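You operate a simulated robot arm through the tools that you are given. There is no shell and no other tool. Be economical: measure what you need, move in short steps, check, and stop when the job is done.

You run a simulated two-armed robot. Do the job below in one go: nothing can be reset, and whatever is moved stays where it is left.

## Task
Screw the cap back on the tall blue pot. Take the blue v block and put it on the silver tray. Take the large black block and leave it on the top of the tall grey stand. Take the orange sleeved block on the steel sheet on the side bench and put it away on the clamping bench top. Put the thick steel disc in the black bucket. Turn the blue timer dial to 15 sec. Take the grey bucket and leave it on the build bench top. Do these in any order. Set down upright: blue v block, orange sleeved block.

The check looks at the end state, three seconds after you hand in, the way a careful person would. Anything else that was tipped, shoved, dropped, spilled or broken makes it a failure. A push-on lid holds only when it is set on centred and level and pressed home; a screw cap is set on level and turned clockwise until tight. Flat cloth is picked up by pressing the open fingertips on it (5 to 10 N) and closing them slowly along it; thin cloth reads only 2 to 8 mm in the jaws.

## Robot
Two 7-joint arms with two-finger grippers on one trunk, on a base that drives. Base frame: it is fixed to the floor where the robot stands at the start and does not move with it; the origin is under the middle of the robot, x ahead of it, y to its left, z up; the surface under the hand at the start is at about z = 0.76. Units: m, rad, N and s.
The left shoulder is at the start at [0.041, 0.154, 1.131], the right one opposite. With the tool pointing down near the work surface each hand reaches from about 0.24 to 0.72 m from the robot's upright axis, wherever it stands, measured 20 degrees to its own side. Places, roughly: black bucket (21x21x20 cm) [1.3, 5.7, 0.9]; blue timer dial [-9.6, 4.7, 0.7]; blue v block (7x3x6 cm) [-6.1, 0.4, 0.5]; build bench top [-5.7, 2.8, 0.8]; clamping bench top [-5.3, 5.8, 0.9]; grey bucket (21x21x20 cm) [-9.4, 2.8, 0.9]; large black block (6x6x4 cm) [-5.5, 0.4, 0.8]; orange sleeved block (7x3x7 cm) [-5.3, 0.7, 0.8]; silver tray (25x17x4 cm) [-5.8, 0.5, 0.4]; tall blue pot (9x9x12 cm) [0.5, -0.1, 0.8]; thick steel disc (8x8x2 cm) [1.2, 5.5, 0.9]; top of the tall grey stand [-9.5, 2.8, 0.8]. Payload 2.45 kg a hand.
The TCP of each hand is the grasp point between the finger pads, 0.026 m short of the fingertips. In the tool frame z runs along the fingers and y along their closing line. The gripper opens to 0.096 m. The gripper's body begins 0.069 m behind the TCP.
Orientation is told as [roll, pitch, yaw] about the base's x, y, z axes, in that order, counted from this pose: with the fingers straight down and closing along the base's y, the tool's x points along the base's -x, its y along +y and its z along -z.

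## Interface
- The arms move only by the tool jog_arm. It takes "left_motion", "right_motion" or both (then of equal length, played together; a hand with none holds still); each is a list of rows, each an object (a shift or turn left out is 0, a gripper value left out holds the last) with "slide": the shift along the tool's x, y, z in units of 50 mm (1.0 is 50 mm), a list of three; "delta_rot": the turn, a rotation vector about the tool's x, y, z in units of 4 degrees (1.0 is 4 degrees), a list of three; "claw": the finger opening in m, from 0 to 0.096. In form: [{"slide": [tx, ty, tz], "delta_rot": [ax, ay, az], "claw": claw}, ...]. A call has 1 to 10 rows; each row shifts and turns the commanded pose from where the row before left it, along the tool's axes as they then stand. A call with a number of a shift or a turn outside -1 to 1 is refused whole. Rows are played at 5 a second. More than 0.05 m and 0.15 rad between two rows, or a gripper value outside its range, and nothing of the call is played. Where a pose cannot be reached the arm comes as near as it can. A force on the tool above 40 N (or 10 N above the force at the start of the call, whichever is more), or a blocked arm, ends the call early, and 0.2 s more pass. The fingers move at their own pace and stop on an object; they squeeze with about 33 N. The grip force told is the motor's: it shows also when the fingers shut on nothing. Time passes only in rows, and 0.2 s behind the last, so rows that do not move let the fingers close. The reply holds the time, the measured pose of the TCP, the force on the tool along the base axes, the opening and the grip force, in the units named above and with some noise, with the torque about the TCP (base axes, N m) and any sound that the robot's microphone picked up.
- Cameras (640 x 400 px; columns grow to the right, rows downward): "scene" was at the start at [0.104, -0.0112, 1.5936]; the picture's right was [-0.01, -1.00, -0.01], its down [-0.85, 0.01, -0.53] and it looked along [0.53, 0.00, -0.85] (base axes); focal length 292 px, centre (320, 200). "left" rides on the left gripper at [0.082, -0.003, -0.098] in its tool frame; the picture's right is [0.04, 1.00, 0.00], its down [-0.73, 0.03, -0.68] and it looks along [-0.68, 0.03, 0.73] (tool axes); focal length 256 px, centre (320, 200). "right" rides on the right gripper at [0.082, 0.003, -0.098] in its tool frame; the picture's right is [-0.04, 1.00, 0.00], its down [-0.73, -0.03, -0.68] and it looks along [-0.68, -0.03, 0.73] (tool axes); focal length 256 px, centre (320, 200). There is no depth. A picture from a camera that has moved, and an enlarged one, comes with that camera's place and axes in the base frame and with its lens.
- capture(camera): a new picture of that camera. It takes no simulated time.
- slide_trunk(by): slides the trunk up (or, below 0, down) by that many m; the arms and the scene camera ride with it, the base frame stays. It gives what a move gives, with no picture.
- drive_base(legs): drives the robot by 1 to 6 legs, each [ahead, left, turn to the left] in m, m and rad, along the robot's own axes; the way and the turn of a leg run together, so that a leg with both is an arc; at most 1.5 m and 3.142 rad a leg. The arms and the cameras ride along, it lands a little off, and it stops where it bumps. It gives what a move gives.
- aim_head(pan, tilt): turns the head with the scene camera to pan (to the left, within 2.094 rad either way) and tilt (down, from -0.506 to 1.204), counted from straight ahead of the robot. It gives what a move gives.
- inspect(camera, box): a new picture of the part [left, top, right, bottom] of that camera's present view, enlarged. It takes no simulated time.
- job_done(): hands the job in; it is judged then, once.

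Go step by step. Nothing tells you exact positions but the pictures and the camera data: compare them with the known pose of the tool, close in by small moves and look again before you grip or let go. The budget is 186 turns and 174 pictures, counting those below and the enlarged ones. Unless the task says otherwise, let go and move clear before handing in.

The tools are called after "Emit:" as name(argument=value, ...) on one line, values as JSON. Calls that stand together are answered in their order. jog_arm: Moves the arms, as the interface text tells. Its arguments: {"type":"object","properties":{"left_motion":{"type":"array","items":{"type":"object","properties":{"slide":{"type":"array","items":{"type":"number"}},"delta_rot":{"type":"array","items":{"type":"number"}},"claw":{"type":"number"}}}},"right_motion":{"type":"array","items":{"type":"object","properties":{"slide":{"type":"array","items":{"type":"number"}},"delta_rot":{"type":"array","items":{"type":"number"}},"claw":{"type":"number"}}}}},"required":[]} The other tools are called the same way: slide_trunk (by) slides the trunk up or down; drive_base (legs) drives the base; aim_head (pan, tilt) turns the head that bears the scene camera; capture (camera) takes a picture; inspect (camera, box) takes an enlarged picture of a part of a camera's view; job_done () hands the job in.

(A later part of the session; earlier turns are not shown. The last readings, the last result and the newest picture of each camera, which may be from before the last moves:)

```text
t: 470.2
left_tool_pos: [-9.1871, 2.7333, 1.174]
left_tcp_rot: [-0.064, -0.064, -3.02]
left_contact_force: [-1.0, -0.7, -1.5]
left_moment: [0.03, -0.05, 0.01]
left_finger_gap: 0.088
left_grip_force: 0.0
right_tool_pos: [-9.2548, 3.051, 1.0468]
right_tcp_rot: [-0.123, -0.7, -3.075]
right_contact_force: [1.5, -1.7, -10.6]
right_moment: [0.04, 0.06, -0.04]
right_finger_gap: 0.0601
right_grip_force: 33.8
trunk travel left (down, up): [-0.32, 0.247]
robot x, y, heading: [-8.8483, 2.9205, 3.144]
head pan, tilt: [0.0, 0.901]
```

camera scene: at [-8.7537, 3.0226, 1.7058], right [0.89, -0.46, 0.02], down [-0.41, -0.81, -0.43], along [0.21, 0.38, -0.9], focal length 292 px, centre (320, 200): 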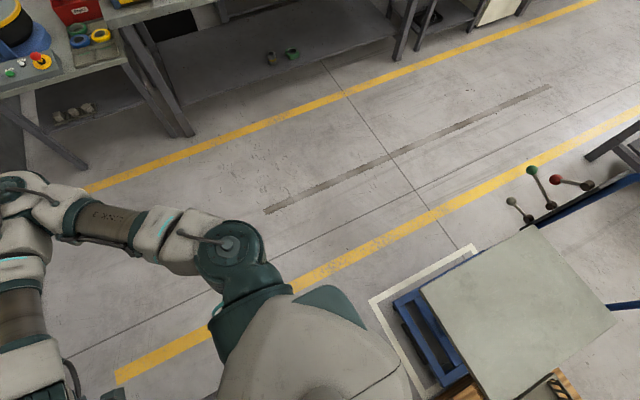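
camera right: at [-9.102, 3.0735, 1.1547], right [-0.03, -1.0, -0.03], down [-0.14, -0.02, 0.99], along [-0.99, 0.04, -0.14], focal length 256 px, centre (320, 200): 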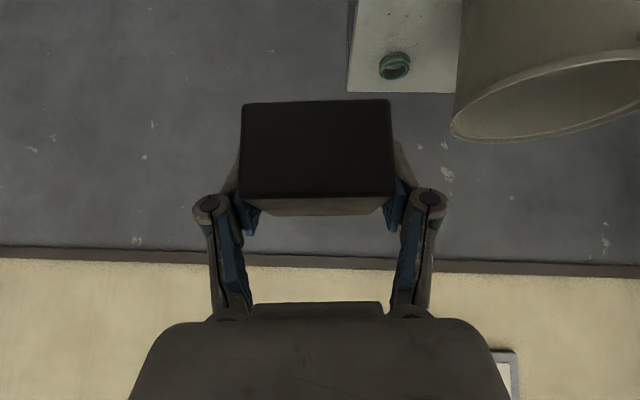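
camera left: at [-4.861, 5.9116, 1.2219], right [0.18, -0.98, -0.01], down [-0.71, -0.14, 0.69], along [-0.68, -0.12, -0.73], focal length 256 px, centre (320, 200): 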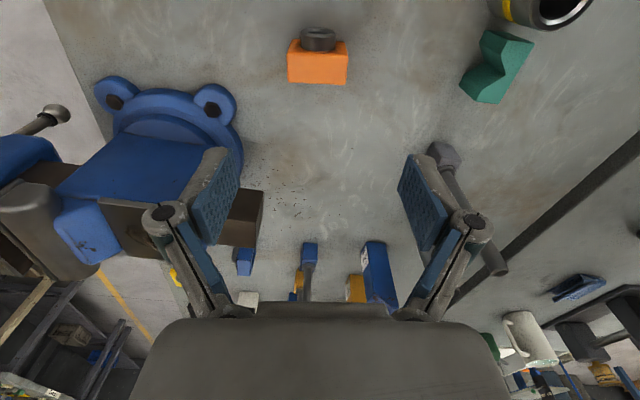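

The sway is self-sustaining here. I turn out toward the open aisle, which should break the oscillation, and re-approach without sideways moves.

Emit:
slide_trunk(by=0.1)

Emit:
drive_base(legs=[[0, 0, -1.57], [0.8, 0, 0]])

Emit:
slide_trunk(by=0.005)

Emit:
slide_trunk(by=-0.005)

Emit:
slide_trunk(by=0.005)

Emit:
slide_trunk(by=-0.005)

```text
t: 471.5
left_tool_pos: [-9.1862, 2.8104, 1.2839]
left_tcp_rot: [-0.015, -0.072, -3.024]
left_contact_force: [0.4, 1.7, -0.8]
left_moment: [-0.16, 0.01, 0.02]
left_finger_gap: 0.0882
left_grip_force: 0.1
right_tool_pos: [-9.2582, 3.1216, 1.1386]
right_tcp_rot: [-0.059, -0.703, -3.125]
right_contact_force: [-1.3, 5.3, -9.0]
right_moment: [-0.13, -0.02, 0.07]
right_finger_gap: 0.06
right_grip_force: 33.5
trunk travel left (down, up): [-0.42, 0.147]
robot x, y, heading: [-8.8464, 2.9365, -3.136]
head pan, tilt: [0.0, 0.901]
```

```text
t: 479.3
left_tool_pos: [-9.0864, 4.0183, 1.2804]
left_tcp_rot: [-0.028, -0.071, 1.78]
left_contact_force: [-1.0, 0.1, -1.8]
left_moment: [0.01, 0.01, -0.01]
left_finger_gap: 0.088
left_grip_force: 0.1
right_tool_pos: [-8.7788, 4.1188, 1.1414]
right_tcp_rot: [-0.082, -0.703, 1.699]
right_contact_force: [2.4, -0.4, -10.3]
right_moment: [0.05, 0.02, -0.01]
right_finger_gap: 0.0599
right_grip_force: 33.1
trunk travel left (down, up): [-0.42, 0.147]
robot x, y, heading: [-8.9097, 3.692, 1.661]
head pan, tilt: [0.0, 0.901]
```

```text
t: 479.8
left_tool_pos: [-9.1278, 3.999, 1.2863]
left_tcp_rot: [-0.06, -0.08, 1.789]
left_contact_force: [0.0, -0.9, 0.0]
left_moment: [0.03, -0.05, -0.02]
left_finger_gap: 0.0881
left_grip_force: 0.1
right_tool_pos: [-8.8167, 4.1002, 1.1573]
right_tcp_rot: [-0.131, -0.713, 1.737]
right_contact_force: [-0.3, 0.0, -7.0]
right_moment: [-0.01, -0.05, -0.02]
right_finger_gap: 0.0599
right_grip_force: 33.3
trunk travel left (down, up): [-0.425, 0.142]
robot x, y, heading: [-8.9038, 3.6913, 1.664]
head pan, tilt: [0.0, 0.901]
```

```text
t: 480.4
left_tool_pos: [-9.1603, 3.9972, 1.2761]
left_tcp_rot: [-0.084, -0.078, 1.787]
left_contact_force: [0.1, 0.1, 0.7]
left_moment: [-0.01, 0.03, 0.02]
left_finger_gap: 0.088
left_grip_force: 0.1
right_tool_pos: [-8.8463, 4.1006, 1.1576]
right_tcp_rot: [-0.16, -0.715, 1.747]
right_contact_force: [-1.9, -1.0, -7.3]
right_moment: [0.01, -0.04, 0.01]
right_finger_gap: 0.0599
right_grip_force: 33.0
trunk travel left (down, up): [-0.42, 0.147]
robot x, y, heading: [-8.9172, 3.6969, 1.662]
head pan, tilt: [0.0, 0.901]
```

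```text
t: 480.9
left_tool_pos: [-9.0842, 4.0045, 1.2908]
left_tcp_rot: [-0.034, -0.082, 1.776]
left_contact_force: [0.0, -0.2, 1.5]
left_moment: [0.07, 0.01, -0.04]
left_finger_gap: 0.0877
left_grip_force: 0.0
right_tool_pos: [-8.7754, 4.1084, 1.1546]
right_tcp_rot: [-0.096, -0.713, 1.703]
right_contact_force: [3.9, -0.1, -8.5]
right_moment: [-0.04, 0.04, 0.03]
right_finger_gap: 0.0599
right_grip_force: 33.1
trunk travel left (down, up): [-0.425, 0.142]
robot x, y, heading: [-8.8964, 3.6982, 1.669]
head pan, tilt: [0.0, 0.901]
```

```text
t: 481.4
left_tool_pos: [-9.1943, 3.9981, 1.2719]
left_tcp_rot: [-0.106, -0.07, 1.792]
left_contact_force: [-1.9, 0.8, 0.0]
left_moment: [-0.05, -0.1, 0.01]
left_finger_gap: 0.0879
left_grip_force: 0.0
right_tool_pos: [-8.8775, 4.1018, 1.1587]
right_tcp_rot: [-0.184, -0.707, 1.765]
right_contact_force: [-5.3, -1.3, -9.6]
right_moment: [0.05, -0.1, -0.08]
right_finger_gap: 0.0597
right_grip_force: 33.0
trunk travel left (down, up): [-0.42, 0.147]
robot x, y, heading: [-8.921, 3.6959, 1.668]
head pan, tilt: [0.0, 0.901]
```

Still oscillating in the open. Here I can safely lower the trunk a lot to calm it.

Emit:
slide_trunk(by=-0.3)

Emit:
jog_arm(left_motion=[{}, {}, {}, {}, {}, {}, {}])

Emit:
jog_arm(left_motion=[{}, {}, {}, {}, {}, {}, {}, {}, {}, {}])

Emit:
jog_arm(left_motion=[{}, {}])

Emit:
jog_arm(left_motion=[{}, {}, {}, {}, {}, {}, {}, {}, {}, {}])

Emit:
jog_arm(left_motion=[{}, {}])

```text
t: 484.4
left_tool_pos: [-9.1238, 4.0031, 0.9821]
left_tcp_rot: [-0.055, -0.079, 1.784]
left_contact_force: [-0.5, -0.9, 0.7]
left_moment: [0.04, -0.01, 0.0]
left_finger_gap: 0.0878
left_grip_force: 0.0
right_tool_pos: [-8.814, 4.1206, 0.7708]
right_tcp_rot: [-0.109, -0.49, 1.715]
right_contact_force: [0.7, -0.1, -8.1]
right_moment: [0.0, 0.05, 0.01]
right_finger_gap: 0.0598
right_grip_force: 33.2
trunk travel left (down, up): [-0.12, 0.447]
robot x, y, heading: [-8.909, 3.6935, 1.669]
head pan, tilt: [0.0, 0.901]
```

```text
t: 486.0
left_tool_pos: [-9.1302, 4.0054, 0.9778]
left_tcp_rot: [-0.062, -0.074, 1.783]
left_contact_force: [0.1, -0.1, 0.2]
left_moment: [0.0, 0.03, 0.02]
left_finger_gap: 0.0879
left_grip_force: 0.1
right_tool_pos: [-8.8196, 4.1218, 0.7693]
right_tcp_rot: [-0.119, -0.485, 1.719]
right_contact_force: [-0.3, 0.3, -8.8]
right_moment: [0.0, 0.01, 0.02]
right_finger_gap: 0.06
right_grip_force: 33.4
trunk travel left (down, up): [-0.12, 0.447]
robot x, y, heading: [-8.9076, 3.6915, 1.668]
head pan, tilt: [0.0, 0.901]
```

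```text
t: 488.4
left_tool_pos: [-9.142, 3.9997, 0.9803]
left_tcp_rot: [-0.07, -0.078, 1.79]
left_contact_force: [0.4, 0.2, -0.6]
left_moment: [0.01, 0.01, -0.04]
left_finger_gap: 0.0881
left_grip_force: 0.0
right_tool_pos: [-8.8308, 4.1176, 0.773]
right_tcp_rot: [-0.122, -0.489, 1.728]
right_contact_force: [0.4, -0.1, -9.4]
right_moment: [0.01, 0.02, 0.02]
right_finger_gap: 0.0601
right_grip_force: 32.9
trunk travel left (down, up): [-0.12, 0.447]
robot x, y, heading: [-8.9154, 3.6901, 1.666]
head pan, tilt: [0.0, 0.901]
stopped in row 10 (left hand): the arm was blocked; the commanded pose is now the measured one
```

```text
t: 489.0
left_tool_pos: [-9.1603, 3.9974, 0.975]
left_tcp_rot: [-0.082, -0.075, 1.794]
left_contact_force: [-0.4, -0.1, -0.1]
left_moment: [-0.04, -0.02, -0.01]
left_finger_gap: 0.0879
left_grip_force: 0.0
right_tool_pos: [-8.8454, 4.1165, 0.7732]
right_tcp_rot: [-0.134, -0.491, 1.733]
right_contact_force: [-0.8, -0.3, -7.5]
right_moment: [-0.03, 0.01, -0.01]
right_finger_gap: 0.0597
right_grip_force: 33.4
trunk travel left (down, up): [-0.12, 0.447]
robot x, y, heading: [-8.9206, 3.691, 1.665]
head pan, tilt: [0.0, 0.901]
```

```text
t: 491.2
left_tool_pos: [-9.1371, 4.0001, 0.9795]
left_tcp_rot: [-0.067, -0.077, 1.787]
left_contact_force: [0.6, 0.1, -0.2]
left_moment: [0.0, 0.0, 0.0]
left_finger_gap: 0.0881
left_grip_force: 0.0
right_tool_pos: [-8.8273, 4.1185, 0.7714]
right_tcp_rot: [-0.113, -0.49, 1.723]
right_contact_force: [0.6, -0.3, -9.5]
right_moment: [0.01, 0.01, 0.01]
right_finger_gap: 0.0595
right_grip_force: 32.9
trunk travel left (down, up): [-0.12, 0.447]
robot x, y, heading: [-8.9146, 3.6937, 1.667]
head pan, tilt: [0.0, 0.901]
```

```text
t: 491.8
left_tool_pos: [-9.1327, 4.0007, 0.9811]
left_tcp_rot: [-0.06, -0.078, 1.786]
left_contact_force: [0.5, 0.4, -0.1]
left_moment: [-0.05, 0.01, -0.01]
left_finger_gap: 0.0881
left_grip_force: 0.2
right_tool_pos: [-8.8241, 4.1195, 0.7711]
right_tcp_rot: [-0.112, -0.49, 1.722]
right_contact_force: [1.5, -0.6, -8.9]
right_moment: [0.0, 0.03, 0.0]
right_finger_gap: 0.0598
right_grip_force: 33.0
trunk travel left (down, up): [-0.12, 0.447]
robot x, y, heading: [-8.912, 3.6903, 1.67]
head pan, tilt: [0.0, 0.901]
```

Calm now. I raise the trunk moderately (less than before), straighten both hands, and then approach the dial panel facing +y.

Emit:
slide_trunk(by=0.15)

Emit:
jog_arm(left_motion=[{"delta_rot": [-0.5, 0.5, 0]}, {"delta_rot": [-0.4, 0.5, 0]}, {}, {}, {}, {}, {}, {}, {}, {}], right_motion=[{"slide": [0, 0, -0.8]}, {"slide": [0, 0, -0.8]}, {"slide": [0, 0, -0.6]}, {"delta_rot": [-0.6, 0, 0]}, {"delta_rot": [-0.6, 0, 0]}, {}, {}, {}, {}, {}])

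Emit:
jog_arm(left_motion=[{}, {}, {}, {}, {}, {}, {}, {}, {}, {}])

Emit:
jog_arm(left_motion=[{}, {}])

```text
t: 493.6
left_tool_pos: [-9.1367, 4.0016, 1.1293]
left_tcp_rot: [-0.065, -0.074, 1.788]
left_contact_force: [0.1, -0.1, 0.3]
left_moment: [0.03, -0.03, 0.02]
left_finger_gap: 0.0881
left_grip_force: 0.0
right_tool_pos: [-8.8259, 4.1191, 0.9221]
right_tcp_rot: [-0.113, -0.489, 1.722]
right_contact_force: [0.2, 0.0, -8.7]
right_moment: [-0.03, 0.0, -0.01]
right_finger_gap: 0.0598
right_grip_force: 32.9
trunk travel left (down, up): [-0.27, 0.297]
robot x, y, heading: [-8.9132, 3.693, 1.672]
head pan, tilt: [0.0, 0.901]
```

```text
t: 495.8
left_tool_pos: [-9.1415, 4.0002, 1.1284]
left_tcp_rot: [-0.005, -0.006, 1.789]
left_contact_force: [0.0, 0.2, 0.5]
left_moment: [-0.03, 0.01, -0.03]
left_finger_gap: 0.0879
left_grip_force: 0.1
right_tool_pos: [-8.8356, 4.0643, 1.0182]
right_tcp_rot: [-0.034, -0.49, 1.725]
right_contact_force: [-0.2, 0.7, -10.0]
right_moment: [-0.02, 0.02, 0.0]
right_finger_gap: 0.0599
right_grip_force: 33.1
trunk travel left (down, up): [-0.27, 0.297]
robot x, y, heading: [-8.9095, 3.6947, 1.672]
head pan, tilt: [0.0, 0.901]
```

```text
t: 498.0
left_tool_pos: [-9.1427, 3.9996, 1.1276]
left_tcp_rot: [-0.006, -0.007, 1.786]
left_contact_force: [-0.7, -0.3, 0.2]
left_moment: [-0.04, 0.02, -0.02]
left_finger_gap: 0.0881
left_grip_force: 0.0
right_tool_pos: [-8.8354, 4.0651, 1.0192]
right_tcp_rot: [-0.036, -0.49, 1.724]
right_contact_force: [0.1, 0.7, -9.0]
right_moment: [-0.01, 0.01, 0.02]
right_finger_gap: 0.06
right_grip_force: 32.5
trunk travel left (down, up): [-0.27, 0.297]
robot x, y, heading: [-8.9127, 3.6923, 1.668]
head pan, tilt: [0.0, 0.901]
```

```text
t: 498.6
left_tool_pos: [-9.1418, 4.0003, 1.1283]
left_tcp_rot: [-0.003, -0.007, 1.785]
left_contact_force: [0.7, 0.6, -1.3]
left_moment: [-0.01, -0.01, -0.04]
left_finger_gap: 0.0883
left_grip_force: 0.0
right_tool_pos: [-8.836, 4.0645, 1.0175]
right_tcp_rot: [-0.037, -0.49, 1.726]
right_contact_force: [0.2, -0.2, -8.5]
right_moment: [0.0, 0.01, 0.03]
right_finger_gap: 0.0597
right_grip_force: 32.7
trunk travel left (down, up): [-0.27, 0.297]
robot x, y, heading: [-8.914, 3.6925, 1.667]
head pan, tilt: [0.0, 0.901]
```

Rock steady now at this lower trunk height. I approach the dial panel diagonally (keeping elbows off the wall), using the free left hand.

Emit:
drive_base(legs=[[0, 0, 0.29], [0.53, 0, 0], [0, 0, 0.36]])

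Emit:
aim_head(pan=0, tilt=0.85)

Emit:
capture(camera="scene")

```text
t: 502.5
left_tool_pos: [-9.4061, 4.3906, 1.1308]
left_tcp_rot: [0.004, -0.008, 2.081]
left_contact_force: [-0.3, 0.4, 0.7]
left_moment: [0.04, -0.04, 0.01]
left_finger_gap: 0.088
left_grip_force: 0.0
right_tool_pos: [-9.1317, 4.5435, 1.0201]
right_tcp_rot: [-0.026, -0.499, 2.01]
right_contact_force: [0.5, -0.1, -8.8]
right_moment: [0.01, -0.01, -0.01]
right_finger_gap: 0.0598
right_grip_force: 32.3
trunk travel left (down, up): [-0.27, 0.297]
robot x, y, heading: [-9.1062, 4.1657, 1.961]
head pan, tilt: [0.0, 0.901]
stopped in leg 2: the robot was blocked; the commanded pose is now the measured one
```

```text
t: 503.1
left_tool_pos: [-9.4056, 4.3895, 1.1311]
left_tcp_rot: [0.003, -0.009, 2.082]
left_contact_force: [0.0, -1.0, 0.0]
left_moment: [-0.01, -0.02, 0.05]
left_finger_gap: 0.0879
left_grip_force: 0.1
right_tool_pos: [-9.1315, 4.5437, 1.0217]
right_tcp_rot: [-0.024, -0.501, 2.009]
right_contact_force: [0.7, 0.1, -8.7]
right_moment: [-0.01, 0.0, 0.01]
right_finger_gap: 0.0597
right_grip_force: 32.8
trunk travel left (down, up): [-0.27, 0.297]
robot x, y, heading: [-9.1096, 4.1636, 1.965]
head pan, tilt: [0.0, 0.85]
```

```text
56 pictures are left
camera scene: at [-9.1557, 4.2756, 1.5756], right [0.92, 0.38, 0.0], down [0.29, -0.69, -0.66], along [-0.25, 0.61, -0.75], focal length 292 px, centre (320, 200)
```

scene: 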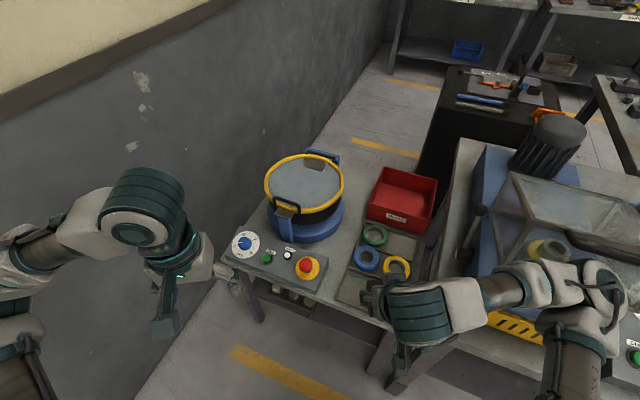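

The dial is in view at ≈ [−9.56, 4.66]. I back off slightly from the bump and zoom on the dial.

Emit:
drive_base(legs=[[-0.04, 0, 0], [0, 0, 0.36]])

Emit:
capture(camera="scene")

```text
t: 505.1
left_tool_pos: [-9.4536, 4.2408, 1.1293]
left_tcp_rot: [0.006, -0.002, 2.44]
left_contact_force: [0.2, 0.3, -0.8]
left_moment: [-0.03, 0.04, 0.01]
left_finger_gap: 0.0879
left_grip_force: 0.0
right_tool_pos: [-9.25, 4.4801, 1.0199]
right_tcp_rot: [-0.023, -0.494, 2.365]
right_contact_force: [-0.1, 0.7, -8.7]
right_moment: [-0.03, 0.03, 0.03]
right_finger_gap: 0.0597
right_grip_force: 33.2
trunk travel left (down, up): [-0.27, 0.297]
robot x, y, heading: [-9.0979, 4.1233, 2.323]
head pan, tilt: [0.0, 0.85]
```

```text
55 pictures are left
camera scene: at [-9.1826, 4.2268, 1.5744], right [0.73, 0.68, 0.0], down [0.52, -0.55, -0.66], along [-0.45, 0.48, -0.76], focal length 292 px, centre (320, 200)
```

scene: 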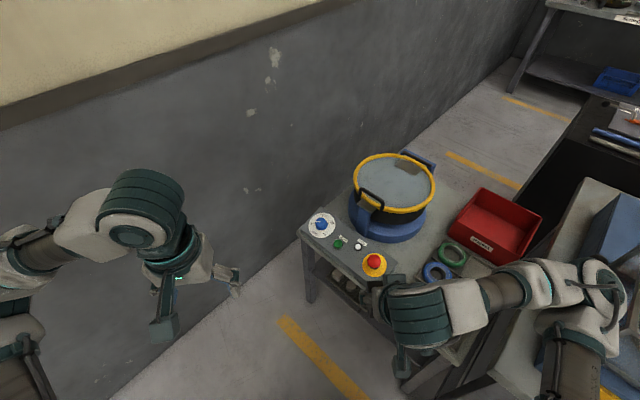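

Emit:
inspect(camera="scene", box=[295, 200, 355, 250])

```text
8.00 times, centred on (325, 225) of scene
camera zoom: at [-9.1826, 4.2268, 1.5744], right [0.73, 0.68, 0.0], down [0.52, -0.55, -0.66], along [-0.45, 0.48, -0.76], focal length 2333 px, centre (280, 0)
```

zoom: 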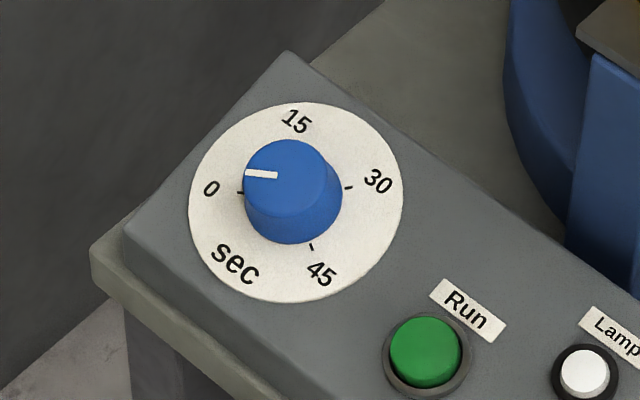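

The pointer is at 0; "15" is 90° clockwise from it. The knob (≈38 mm) is at ≈ [−9.597, 4.676, 0.74]. I drive 0.12 m closer along my heading.

Emit:
drive_base(legs=[[0.12, 0, 0]])

Emit:
jog_arm(right_motion=[{"slide": [0.4, 0.5, -0.6]}, {"slide": [0.4, 0.5, -0.6]}, {}, {}, {}, {}, {}, {}])

Emit:
capture(camera="left")

```text
t: 506.3
left_tool_pos: [-9.5337, 4.3215, 1.1302]
left_tcp_rot: [0.001, -0.009, 2.438]
left_contact_force: [-0.3, -0.7, 0.6]
left_moment: [0.0, -0.05, 0.03]
left_finger_gap: 0.088
left_grip_force: 0.0
right_tool_pos: [-9.331, 4.5607, 1.0223]
right_tcp_rot: [-0.027, -0.499, 2.367]
right_contact_force: [-0.8, -0.1, -9.1]
right_moment: [0.0, 0.01, -0.02]
right_finger_gap: 0.0597
right_grip_force: 32.4
trunk travel left (down, up): [-0.27, 0.297]
robot x, y, heading: [-9.1775, 4.2096, 2.317]
head pan, tilt: [0.0, 0.85]
```

```text
t: 508.1
left_tool_pos: [-9.531, 4.3203, 1.1314]
left_tcp_rot: [0.005, -0.012, 2.439]
left_contact_force: [0.3, 0.1, -0.4]
left_moment: [-0.02, 0.05, 0.02]
left_finger_gap: 0.0881
left_grip_force: 0.1
right_tool_pos: [-9.3258, 4.4803, 1.0588]
right_tcp_rot: [-0.026, -0.501, 2.365]
right_contact_force: [0.7, 0.1, -9.0]
right_moment: [-0.01, 0.0, 0.0]
right_finger_gap: 0.0598
right_grip_force: 33.0
right hand out of reach, approached as far as the arm can: row 1
trunk travel left (down, up): [-0.27, 0.297]
robot x, y, heading: [-9.1773, 4.2123, 2.319]
head pan, tilt: [0.0, 0.85]
```

```text
53 pictures are left
camera left: at [-9.466, 4.2684, 1.2299], right [-0.62, -0.79, 0.0], down [-0.57, 0.45, 0.69], along [-0.54, 0.42, -0.73], focal length 256 px, centre (320, 200)
```

left: 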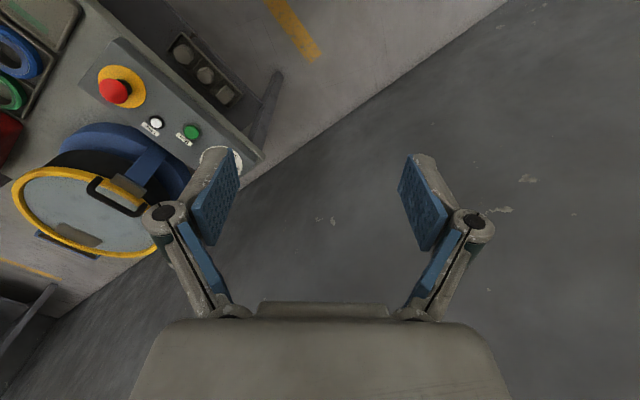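

I move the left hand over the knob.

Emit:
jog_arm(left_motion=[{"slide": [-0.623, -0.509, 0.3]}, {"slide": [-0.623, -0.509, 0.3]}, {"slide": [-0.623, -0.509, 0.3]}, {"slide": [-0.623, -0.509, 0.3]}, {"slide": [-0.623, -0.509, 0.4]}, {"slide": [-0.623, -0.509, 0.4]}, {"slide": [-0.623, -0.509, 0.4]}, {"slide": [-0.623, -0.509, 0.4]}, {"slide": [-0.623, -0.509, 0.4]}, {}])

Emit:
capture(camera="left")

Emit:
capture(camera="scene")

```text
t: 510.3
left_tool_pos: [-9.5957, 4.6758, 0.9752]
left_tcp_rot: [0.006, -0.012, 2.437]
left_contact_force: [-0.1, -0.4, 0.1]
left_moment: [-0.02, 0.02, -0.03]
left_finger_gap: 0.088
left_grip_force: 0.0
right_tool_pos: [-9.3243, 4.4805, 1.0588]
right_tcp_rot: [-0.025, -0.502, 2.365]
right_contact_force: [-0.2, -0.8, -8.8]
right_moment: [-0.02, -0.01, 0.0]
right_finger_gap: 0.0598
right_grip_force: 33.0
trunk travel left (down, up): [-0.27, 0.297]
robot x, y, heading: [-9.1709, 4.2162, 2.316]
head pan, tilt: [0.0, 0.85]
```

```text
52 pictures are left
camera left: at [-9.5309, 4.6244, 1.0729], right [-0.62, -0.79, 0.0], down [-0.57, 0.45, 0.69], along [-0.54, 0.42, -0.73], focal length 256 px, centre (320, 200)
```

left: 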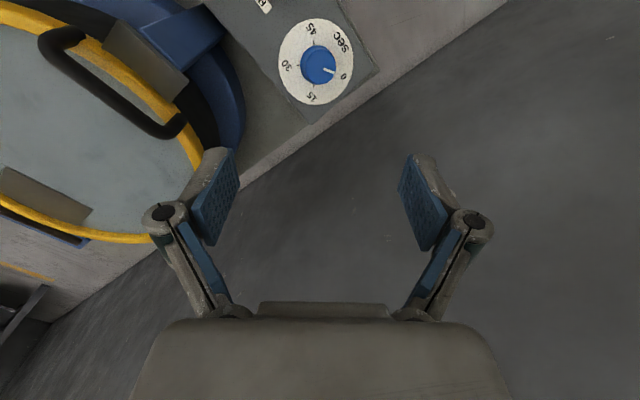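

```text
51 pictures are left
camera scene: at [-9.2629, 4.3117, 1.5748], right [0.73, 0.68, 0.0], down [0.51, -0.55, -0.66], along [-0.45, 0.48, -0.75], focal length 292 px, centre (320, 200)
```

scene: 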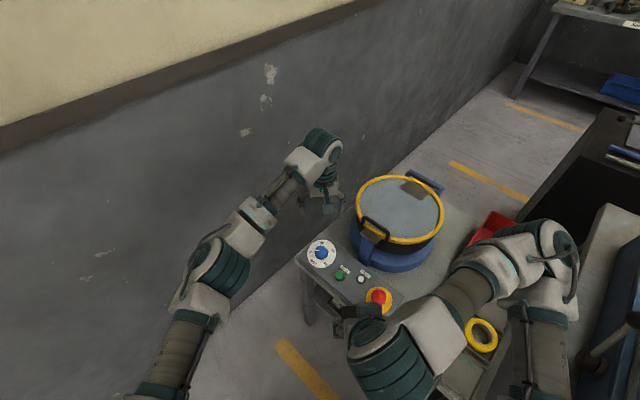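

Knob centre ≈ [−9.605, 4.680]. I centre, narrow the fingers and descend partway.

Emit:
jog_arm(left_motion=[{"slide": [-0.19, 0.05, 0], "claw": 0.066}, {"slide": [0, 0, 0.9]}, {"slide": [0, 0, 0.9]}, {"slide": [0, 0, 0.9]}, {"slide": [0, 0, 0.7]}, {}])

Emit:
capture(camera="left")

```text
t: 511.7
left_tool_pos: [-9.6085, 4.6797, 0.8043]
left_tcp_rot: [0.005, -0.012, 2.436]
left_contact_force: [0.0, 0.0, -0.4]
left_moment: [-0.01, -0.01, 0.0]
left_finger_gap: 0.0661
left_grip_force: 0.0
right_tool_pos: [-9.3245, 4.4813, 1.0578]
right_tcp_rot: [-0.024, -0.502, 2.365]
right_contact_force: [-0.2, 0.3, -8.3]
right_moment: [0.01, 0.01, 0.03]
right_finger_gap: 0.0597
right_grip_force: 32.6
trunk travel left (down, up): [-0.27, 0.297]
robot x, y, heading: [-9.1772, 4.2149, 2.314]
head pan, tilt: [0.0, 0.85]
```

```text
50 pictures are left
camera left: at [-9.543, 4.6278, 0.9029], right [-0.62, -0.79, 0.0], down [-0.57, 0.45, 0.69], along [-0.54, 0.42, -0.73], focal length 256 px, centre (320, 200)
```

left: 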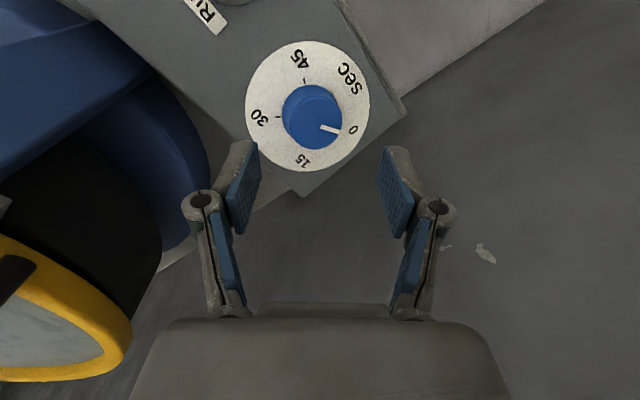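

The plate is at z ≈ 0.722 and the knob top ≈ 0.745. I lower to just above the plate and grip the knob.

Emit:
jog_arm(left_motion=[{"slide": [0.14, -0.05, 0.4]}, {"slide": [0, 0, 0.4]}, {"slide": [0, 0, 0.15]}, {}, {"claw": 0.02}, {"claw": 0.02}, {"claw": 0.02}])

Emit:
capture(camera="left")

```text
t: 513.3
left_tool_pos: [-9.6001, 4.6827, 0.7584]
left_tcp_rot: [0.001, -0.015, 2.434]
left_contact_force: [11.2, 12.6, 3.0]
left_moment: [0.55, -0.07, -0.12]
left_finger_gap: 0.0318
left_grip_force: 8.5
right_tool_pos: [-9.3237, 4.4831, 1.0597]
right_tcp_rot: [-0.023, -0.501, 2.364]
right_contact_force: [0.0, -0.7, -8.8]
right_moment: [-0.03, 0.0, 0.0]
right_finger_gap: 0.0598
right_grip_force: 32.8
trunk travel left (down, up): [-0.27, 0.297]
robot x, y, heading: [-9.1769, 4.213, 2.321]
head pan, tilt: [0.0, 0.85]
```

```text
49 pictures are left
camera left: at [-9.5354, 4.6286, 0.8554], right [-0.62, -0.79, 0.0], down [-0.57, 0.45, 0.69], along [-0.54, 0.43, -0.72], focal length 256 px, centre (320, 200)
```

left: 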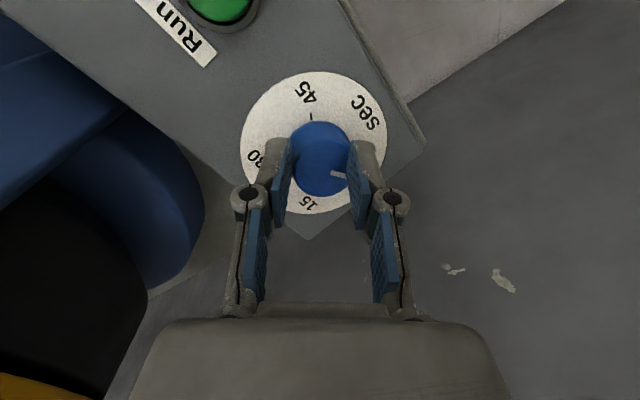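

The grip is off-centre by ~7 mm. I reopen, shift toward the knob centre and regrip.

Emit:
jog_arm(left_motion=[{"claw": 0.06}, {"claw": 0.06}, {"slide": [0.14, -0.06, 0]}, {}, {"claw": 0.02}, {"claw": 0.02}, {"claw": 0.02}, {}])

Emit:
capture(camera="left")

```text
t: 515.1
left_tool_pos: [-9.5961, 4.6793, 0.7578]
left_tcp_rot: [0.003, -0.012, 2.436]
left_contact_force: [7.9, 6.2, 2.4]
left_moment: [0.25, -0.15, -0.13]
left_finger_gap: 0.0266
left_grip_force: 5.4
right_tool_pos: [-9.3241, 4.4809, 1.0582]
right_tcp_rot: [-0.024, -0.501, 2.363]
right_contact_force: [0.2, -0.1, -9.4]
right_moment: [0.04, 0.0, -0.02]
right_finger_gap: 0.0598
right_grip_force: 33.0
trunk travel left (down, up): [-0.27, 0.297]
robot x, y, heading: [-9.1673, 4.215, 2.315]
head pan, tilt: [0.0, 0.85]
```

```text
48 pictures are left
camera left: at [-9.5293, 4.6263, 0.8557], right [-0.62, -0.79, 0.0], down [-0.57, 0.45, 0.69], along [-0.54, 0.42, -0.73], focal length 256 px, centre (320, 200)
```

left: 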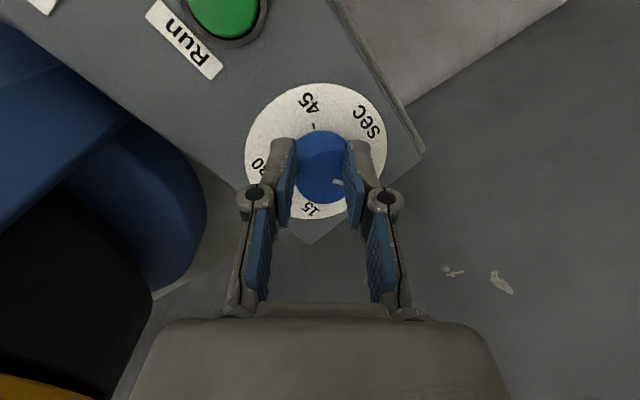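

The pads now straddle the knob centre. I trim 2 mm, firm up the grip, and begin turning clockwise (40°).

Emit:
jog_arm(left_motion=[{"slide": [0, -0.05, 0]}, {"claw": 0.005}, {"claw": 0.005}, {"delta_rot": [0, 0, 1]}, {"delta_rot": [0, 0, 1]}, {"delta_rot": [0, 0, 1]}, {"delta_rot": [0, 0, 1]}, {"delta_rot": [0, 0, 1]}, {"delta_rot": [0, 0, 1]}, {}])

Emit:
capture(camera="left")

```text
t: 517.3
left_tool_pos: [-9.5894, 4.6822, 0.7597]
left_tcp_rot: [0.009, -0.015, 2.016]
left_contact_force: [21.6, 3.6, 21.8]
left_moment: [0.57, -0.32, -0.14]
left_finger_gap: 0.0057
left_grip_force: 29.1
right_tool_pos: [-9.321, 4.482, 1.0593]
right_tcp_rot: [-0.022, -0.505, 2.363]
right_contact_force: [0.1, -0.4, -7.8]
right_moment: [0.0, 0.0, 0.03]
right_finger_gap: 0.0598
right_grip_force: 32.8
trunk travel left (down, up): [-0.27, 0.297]
robot x, y, heading: [-9.1736, 4.2119, 2.321]
head pan, tilt: [0.0, 0.85]
```

```text
47 pictures are left
camera left: at [-9.5496, 4.6079, 0.8574], right [-0.89, -0.47, 0.01], down [-0.33, 0.64, 0.69], along [-0.33, 0.61, -0.72], focal length 256 px, centre (320, 200)
```

left: 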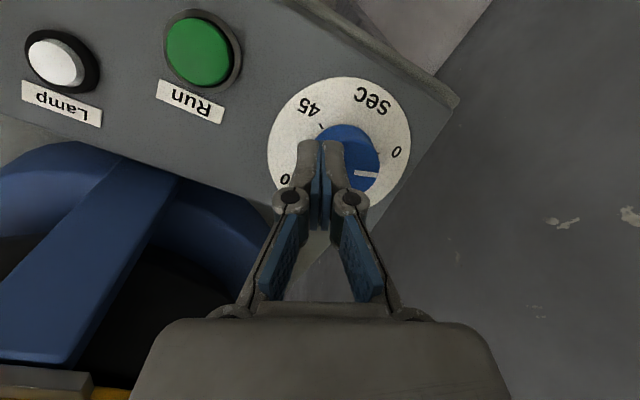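

The fingers slipped off the knob's top; they were too high. I open, rise, and re-align to go deeper.

Emit:
jog_arm(left_motion=[{"slide": [0, 0, -0.2], "claw": 0.06}, {"slide": [0, 0, -0.6], "claw": 0.06}, {"claw": 0.06, "delta_rot": [0, 0.2, 0]}, {}])

Emit:
capture(camera="left")

```text
t: 518.3
left_tool_pos: [-9.5911, 4.6815, 0.7955]
left_tcp_rot: [0.01, 0.006, 2.02]
left_contact_force: [1.1, 0.7, 1.1]
left_moment: [0.01, -0.02, 0.0]
left_finger_gap: 0.0597
left_grip_force: 0.1
right_tool_pos: [-9.3233, 4.4816, 1.0592]
right_tcp_rot: [-0.022, -0.502, 2.363]
right_contact_force: [-0.7, -0.8, -9.5]
right_moment: [0.0, -0.01, 0.0]
right_finger_gap: 0.0599
right_grip_force: 33.3
trunk travel left (down, up): [-0.27, 0.297]
robot x, y, heading: [-9.174, 4.2153, 2.315]
head pan, tilt: [0.0, 0.85]
```

```text
46 pictures are left
camera left: at [-9.5519, 4.6087, 0.8958], right [-0.88, -0.47, 0.01], down [-0.34, 0.66, 0.67], along [-0.32, 0.59, -0.74], focal length 256 px, centre (320, 200)
```

left: 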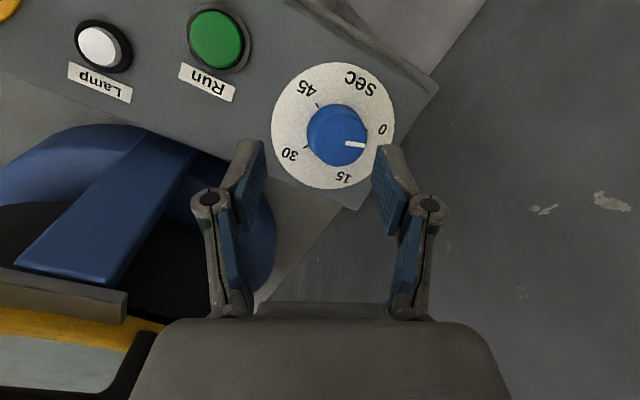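

The knob is 12 mm to the tool's +y. I shift, go deeper (near the plate) and grip.

Emit:
jog_arm(left_motion=[{"slide": [0, 0.24, 0]}, {"slide": [0, 0, 0.5]}, {"slide": [0, 0, 0.45]}, {"slide": [0, 0, 0.06]}, {}])

Emit:
jog_arm(left_motion=[{"claw": 0.015}, {"claw": 0.015}, {"claw": 0.015}, {}])

Emit:
capture(camera="left")

```text
t: 519.5
left_tool_pos: [-9.605, 4.6751, 0.7468]
left_tcp_rot: [0.006, 0.006, 2.02]
left_contact_force: [-0.1, -0.3, -0.1]
left_moment: [0.03, -0.01, 0.0]
left_finger_gap: 0.0599
left_grip_force: 0.0
right_tool_pos: [-9.3266, 4.4814, 1.0585]
right_tcp_rot: [-0.026, -0.502, 2.365]
right_contact_force: [0.4, -0.2, -8.8]
right_moment: [-0.02, 0.02, 0.0]
right_finger_gap: 0.0595
right_grip_force: 32.6
trunk travel left (down, up): [-0.27, 0.297]
robot x, y, heading: [-9.1771, 4.2116, 2.322]
head pan, tilt: [0.0, 0.85]
```

```text
t: 520.5
left_tool_pos: [-9.6029, 4.675, 0.7479]
left_tcp_rot: [0.008, 0.006, 2.018]
left_contact_force: [0.9, -0.8, 1.8]
left_moment: [0.07, -0.59, -0.14]
left_finger_gap: 0.0399
left_grip_force: 45.5
right_tool_pos: [-9.3257, 4.4821, 1.0586]
right_tcp_rot: [-0.025, -0.501, 2.363]
right_contact_force: [-0.9, 0.2, -8.9]
right_moment: [0.0, 0.01, 0.01]
right_finger_gap: 0.0599
right_grip_force: 33.4
trunk travel left (down, up): [-0.27, 0.297]
robot x, y, heading: [-9.1751, 4.2138, 2.317]
head pan, tilt: [0.0, 0.85]
```

```text
45 pictures are left
camera left: at [-9.566, 4.6031, 0.8463], right [-0.88, -0.47, 0.01], down [-0.34, 0.65, 0.68], along [-0.32, 0.59, -0.74], focal length 256 px, centre (320, 200)
```

left: 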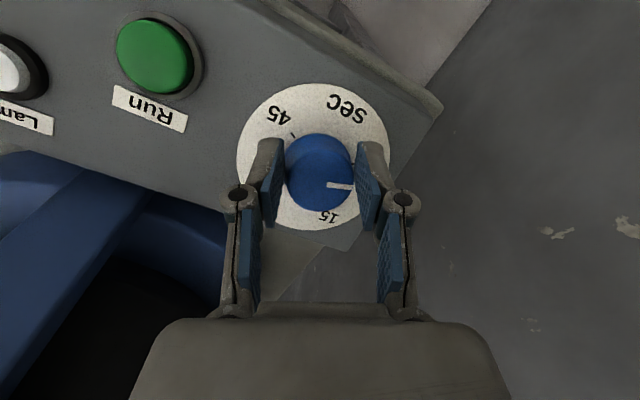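

Now the knob is gripped across its full 40 mm. By my geometry the pointer is ~19° past 0 and "15" is about 61° further clockwise. I turn 52° and check.

Emit:
jog_arm(left_motion=[{"delta_rot": [0, 0, 1]}, {"delta_rot": [0, 0, 1]}, {"delta_rot": [0, 0, 1]}, {"delta_rot": [0, 0, 1]}, {"delta_rot": [0, 0, 1]}, {"delta_rot": [0, 0, 1]}, {"delta_rot": [0, 0, 1]}, {"delta_rot": [0, 0, 1]}, {"delta_rot": [0, 0, 1]}, {"delta_rot": [0, 0, 1]}])

Emit:
jog_arm(left_motion=[{"delta_rot": [0, 0, 1]}, {"delta_rot": [0, 0, 1]}, {"delta_rot": [0, 0, 1]}, {}])

Emit:
capture(camera="left")

```text
t: 522.4
left_tool_pos: [-9.6098, 4.674, 0.7485]
left_tcp_rot: [0.021, 0.009, 1.48]
left_contact_force: [-13.6, -4.5, -2.3]
left_moment: [0.74, -0.13, 0.04]
left_finger_gap: 0.0387
left_grip_force: 44.9
right_tool_pos: [-9.3241, 4.4794, 1.059]
right_tcp_rot: [-0.027, -0.504, 2.366]
right_contact_force: [-0.1, 0.1, -8.7]
right_moment: [0.03, -0.01, 0.01]
right_finger_gap: 0.0601
right_grip_force: 33.0
trunk travel left (down, up): [-0.27, 0.297]
robot x, y, heading: [-9.1702, 4.2127, 2.324]
head pan, tilt: [0.0, 0.85]
stopped in row 9 (left hand): the force on the tool passed its limit at 41 N (the readings are from after the stop); the commanded pose is now the measured one
```

```text
t: 523.4
left_tool_pos: [-9.6136, 4.675, 0.751]
left_tcp_rot: [0.021, 0.011, 1.27]
left_contact_force: [-31.5, 0.1, 4.1]
left_moment: [-0.25, 0.79, 0.43]
left_finger_gap: 0.039
left_grip_force: 45.0
right_tool_pos: [-9.3271, 4.4778, 1.0584]
right_tcp_rot: [-0.028, -0.503, 2.366]
right_contact_force: [0.5, -0.2, -9.5]
right_moment: [0.02, 0.0, 0.03]
right_finger_gap: 0.06
right_grip_force: 33.1
trunk travel left (down, up): [-0.27, 0.297]
robot x, y, heading: [-9.1795, 4.212, 2.32]
head pan, tilt: [0.0, 0.85]
```

```text
44 pictures are left
camera left: at [-9.6322, 4.5944, 0.8492], right [-0.97, 0.26, 0.02], down [0.2, 0.71, 0.67], along [0.16, 0.65, -0.74], focal length 256 px, centre (320, 200)
```

left: 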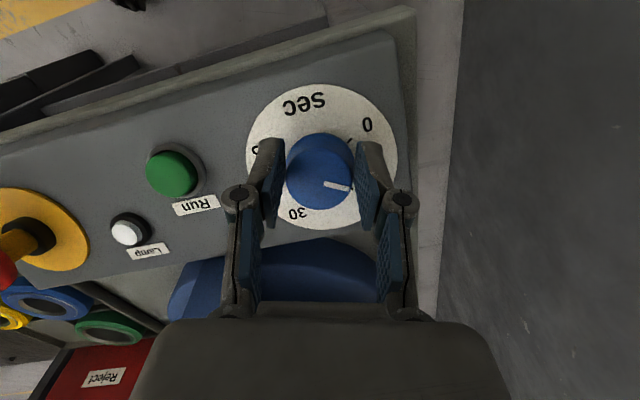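

The pointer looks ~11° short of the middle between 0 and 30, i.e. 15. I relieve the side load and turn ~11° more.

Emit:
jog_arm(left_motion=[{"slide": [-0.03, -0.1, 0]}, {"delta_rot": [0, 0, 0.9]}, {"delta_rot": [0, 0, 0.9]}, {"delta_rot": [0, 0, 0.9]}, {}])

Emit:
jog_arm(left_motion=[{"claw": 0.066}, {"claw": 0.066}, {"slide": [0, 0, -0.8]}, {"slide": [0, 0, -0.9]}, {"slide": [0, 0, -0.9]}, {}])

Emit:
capture(camera="left")

```text
t: 523.7
left_tool_pos: [-9.6111, 4.6738, 0.7505]
left_tcp_rot: [0.034, 0.016, 1.276]
left_contact_force: [-23.5, 4.7, -13.4]
left_moment: [0.96, 0.25, 0.18]
left_finger_gap: 0.0389
left_grip_force: 44.6
right_tool_pos: [-9.3202, 4.4789, 1.059]
right_tcp_rot: [-0.024, -0.507, 2.366]
right_contact_force: [0.4, 0.1, -8.3]
right_moment: [-0.02, 0.03, -0.01]
right_finger_gap: 0.0598
right_grip_force: 33.4
trunk travel left (down, up): [-0.27, 0.297]
robot x, y, heading: [-9.1761, 4.2115, 2.321]
head pan, tilt: [0.0, 0.85]
stopped in row 1 (left hand): the force on the tool passed its limit at 45 N (the readings are from after the stop); the commanded pose is now the measured one
```

```text
t: 525.1
left_tool_pos: [-9.6029, 4.6748, 0.8847]
left_tcp_rot: [0.032, 0.012, 1.271]
left_contact_force: [-0.6, 0.4, 0.9]
left_moment: [0.04, 0.01, -0.01]
left_finger_gap: 0.0659
left_grip_force: 0.0
right_tool_pos: [-9.3195, 4.4763, 1.0601]
right_tcp_rot: [-0.022, -0.508, 2.364]
right_contact_force: [-0.3, -0.1, -8.9]
right_moment: [0.01, -0.01, 0.03]
right_finger_gap: 0.0598
right_grip_force: 32.5
trunk travel left (down, up): [-0.27, 0.297]
robot x, y, heading: [-9.1716, 4.2112, 2.325]
head pan, tilt: [0.0, 0.85]
```

```text
43 pictures are left
camera left: at [-9.6205, 4.5943, 0.9835], right [-0.97, 0.26, 0.03], down [0.21, 0.71, 0.67], along [0.15, 0.65, -0.74], focal length 256 px, centre (320, 200)
```

left: 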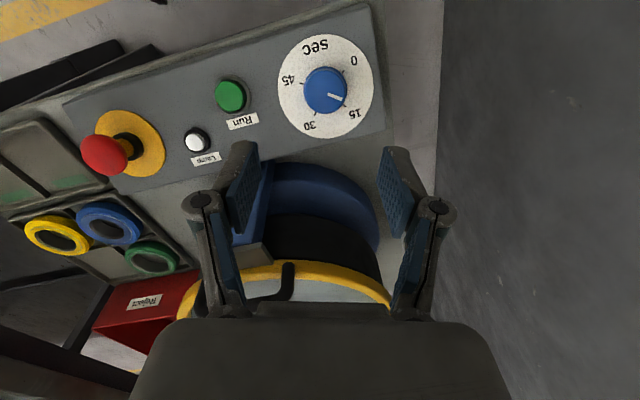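

Emit:
inspect(camera="left", box=[265, 25, 385, 145])

```text
3.33 times, centred on (325, 85) of left
camera zoom: at [-9.6205, 4.5943, 0.9835], right [-0.97, 0.26, 0.03], down [0.21, 0.71, 0.67], along [0.15, 0.65, -0.74], focal length 853 px, centre (303, 583)
```

zoom: 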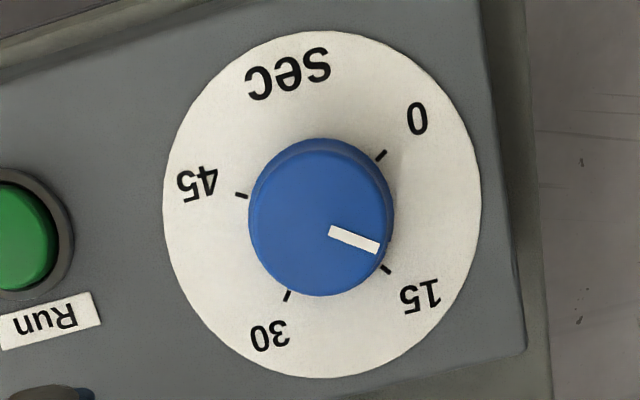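

Clear view: the pointer is ~21° short of the 15 tick. I re-level, go down again, regrip and turn 21°.

Emit:
jog_arm(left_motion=[{"delta_rot": [0.3, 0.39, 0]}, {"slide": [-0.04, -0.02, 0.9]}, {"slide": [0, 0, 0.9]}, {"slide": [0, 0, 0.92]}, {}, {"claw": 0.018}, {"claw": 0.018}, {"claw": 0.018}, {}])

Emit:
jog_arm(left_motion=[{"delta_rot": [0, 0, 0.7]}, {"delta_rot": [0, 0, 0.7]}, {"delta_rot": [0, 0, 0.7]}, {"delta_rot": [0, 0, 0.7]}, {"delta_rot": [0, 0, 0.7]}, {"delta_rot": [0, 0, 0.7]}, {"delta_rot": [0, 0, 0.7]}, {"delta_rot": [0, 0, 0.6]}, {}])

```text
t: 527.0
left_tool_pos: [-9.6122, 4.6701, 0.7516]
left_tcp_rot: [0.031, 0.043, 1.288]
left_contact_force: [-29.3, 0.3, -3.9]
left_moment: [0.24, 0.62, 0.39]
left_finger_gap: 0.0381
left_grip_force: 14.9
right_tool_pos: [-9.3194, 4.4745, 1.0613]
right_tcp_rot: [-0.024, -0.514, 2.364]
right_contact_force: [0.5, 0.3, -9.5]
right_moment: [0.0, 0.02, -0.01]
right_finger_gap: 0.0596
right_grip_force: 33.1
trunk travel left (down, up): [-0.27, 0.297]
robot x, y, heading: [-9.176, 4.2157, 2.325]
head pan, tilt: [0.0, 0.85]
stopped in row 9 (left hand): the force on the tool passed its limit at 40 N (the readings are from after the stop); the commanded pose is now the measured one
```

```text
t: 527.7
left_tool_pos: [-9.6136, 4.6721, 0.7592]
left_tcp_rot: [0.044, 0.045, 1.157]
left_contact_force: [-26.3, 3.7, 12.2]
left_moment: [0.34, 0.82, 0.38]
left_finger_gap: 0.038
left_grip_force: 14.4
right_tool_pos: [-9.3164, 4.4714, 1.0646]
right_tcp_rot: [-0.019, -0.512, 2.354]
right_contact_force: [-0.7, 0.9, -9.2]
right_moment: [0.0, 0.01, 0.0]
right_finger_gap: 0.0596
right_grip_force: 33.4
trunk travel left (down, up): [-0.27, 0.297]
robot x, y, heading: [-9.1757, 4.2139, 2.317]
head pan, tilt: [0.0, 0.85]
stopped in row 3 (left hand): the force on the tool passed its limit at 40 N (the readings are from after the stop); the commanded pose is now the measured one
```

The side load shows the knob is ~5 mm toward the tool's +y. I reopen, level, shift, regrip and turn the remaining ~14°.

Emit:
jog_arm(left_motion=[{"claw": 0.062}, {"claw": 0.062}, {"delta_rot": [0.6, -0.6, 0]}, {"slide": [0, 0.1, 0.18]}, {}, {"claw": 0.022}, {"claw": 0.022}, {}])

Emit:
jog_arm(left_motion=[{"delta_rot": [0, 0, 0.6]}, {"delta_rot": [0, 0, 0.6]}, {"delta_rot": [0, 0, 0.6]}, {"delta_rot": [0, 0, 0.6]}, {}])

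Emit:
capture(camera="left")

```text
t: 529.5
left_tool_pos: [-9.6139, 4.6751, 0.7509]
left_tcp_rot: [-0.003, 0.003, 1.152]
left_contact_force: [-27.6, 17.6, 11.8]
left_moment: [-0.36, 1.24, 0.53]
left_finger_gap: 0.0396
left_grip_force: 44.7
right_tool_pos: [-9.3142, 4.4719, 1.0638]
right_tcp_rot: [-0.02, -0.515, 2.356]
right_contact_force: [-0.7, 1.0, -9.6]
right_moment: [0.03, -0.01, 0.03]
right_finger_gap: 0.0596
right_grip_force: 32.9
trunk travel left (down, up): [-0.27, 0.297]
robot x, y, heading: [-9.1792, 4.2128, 2.327]
head pan, tilt: [0.0, 0.85]
```

```text
t: 530.3
left_tool_pos: [-9.6153, 4.6748, 0.752]
left_tcp_rot: [0.009, 0.002, 1.058]
left_contact_force: [-18.1, 8.0, -11.9]
left_moment: [1.01, 0.38, 0.18]
left_finger_gap: 0.039
left_grip_force: 44.9
right_tool_pos: [-9.3128, 4.4705, 1.0658]
right_tcp_rot: [-0.015, -0.513, 2.348]
right_contact_force: [0.5, -0.5, -7.6]
right_moment: [-0.02, -0.01, 0.03]
right_finger_gap: 0.0598
right_grip_force: 33.0
trunk travel left (down, up): [-0.27, 0.297]
robot x, y, heading: [-9.1774, 4.2134, 2.325]
head pan, tilt: [0.0, 0.85]
stopped in row 3 (left hand): the force on the tool passed its limit at 45 N (the readings are from after the stop); the commanded pose is now the measured one
```

```text
41 pictures are left
camera left: at [-9.652, 4.6008, 0.851], right [-0.89, 0.46, 0.01], down [0.34, 0.65, 0.68], along [0.3, 0.61, -0.74], focal length 256 px, centre (320, 200)
```

left: 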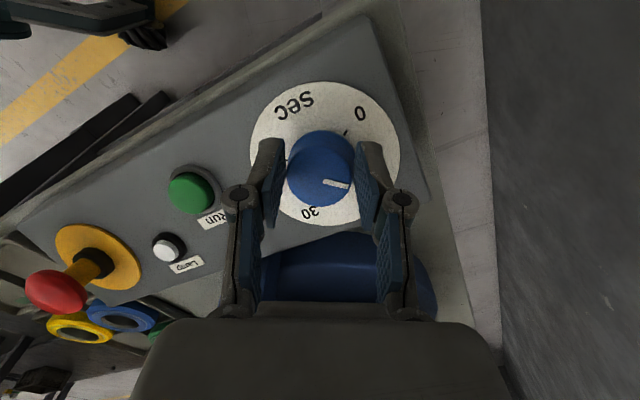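

I open to read the unloaded hand position and learn the true offset, and check the pointer.

Emit:
jog_arm(left_motion=[{"claw": 0.07}, {"claw": 0.07}, {}, {}])

Emit:
inspect(camera="left", box=[240, 70, 420, 250])

```text
t: 531.3
left_tool_pos: [-9.6108, 4.6752, 0.755]
left_tcp_rot: [0.007, 0.002, 1.056]
left_contact_force: [0.2, -0.3, 0.7]
left_moment: [0.0, 0.02, 0.02]
left_finger_gap: 0.07
left_grip_force: 0.0
right_tool_pos: [-9.3115, 4.4699, 1.0671]
right_tcp_rot: [-0.015, -0.518, 2.348]
right_contact_force: [1.3, 0.7, -8.7]
right_moment: [-0.02, 0.01, 0.01]
right_finger_gap: 0.0597
right_grip_force: 33.0
trunk travel left (down, up): [-0.27, 0.297]
robot x, y, heading: [-9.1753, 4.2124, 2.318]
head pan, tilt: [0.0, 0.85]
```

```text
2.22 times, centred on (330, 160) of left
camera zoom: at [-9.6487, 4.6001, 0.8533], right [-0.89, 0.46, 0.01], down [0.34, 0.65, 0.68], along [0.31, 0.6, -0.73], focal length 569 px, centre (298, 289)
```

zoom: 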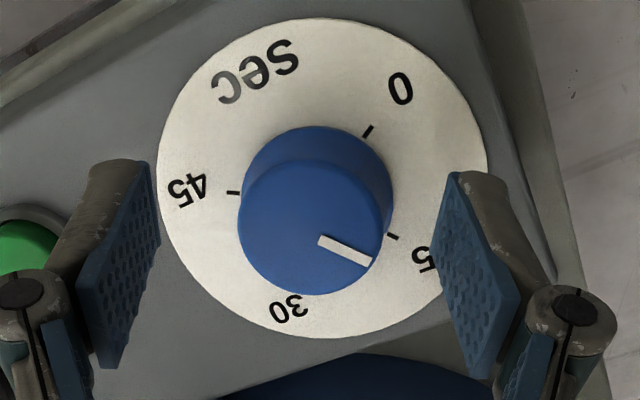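

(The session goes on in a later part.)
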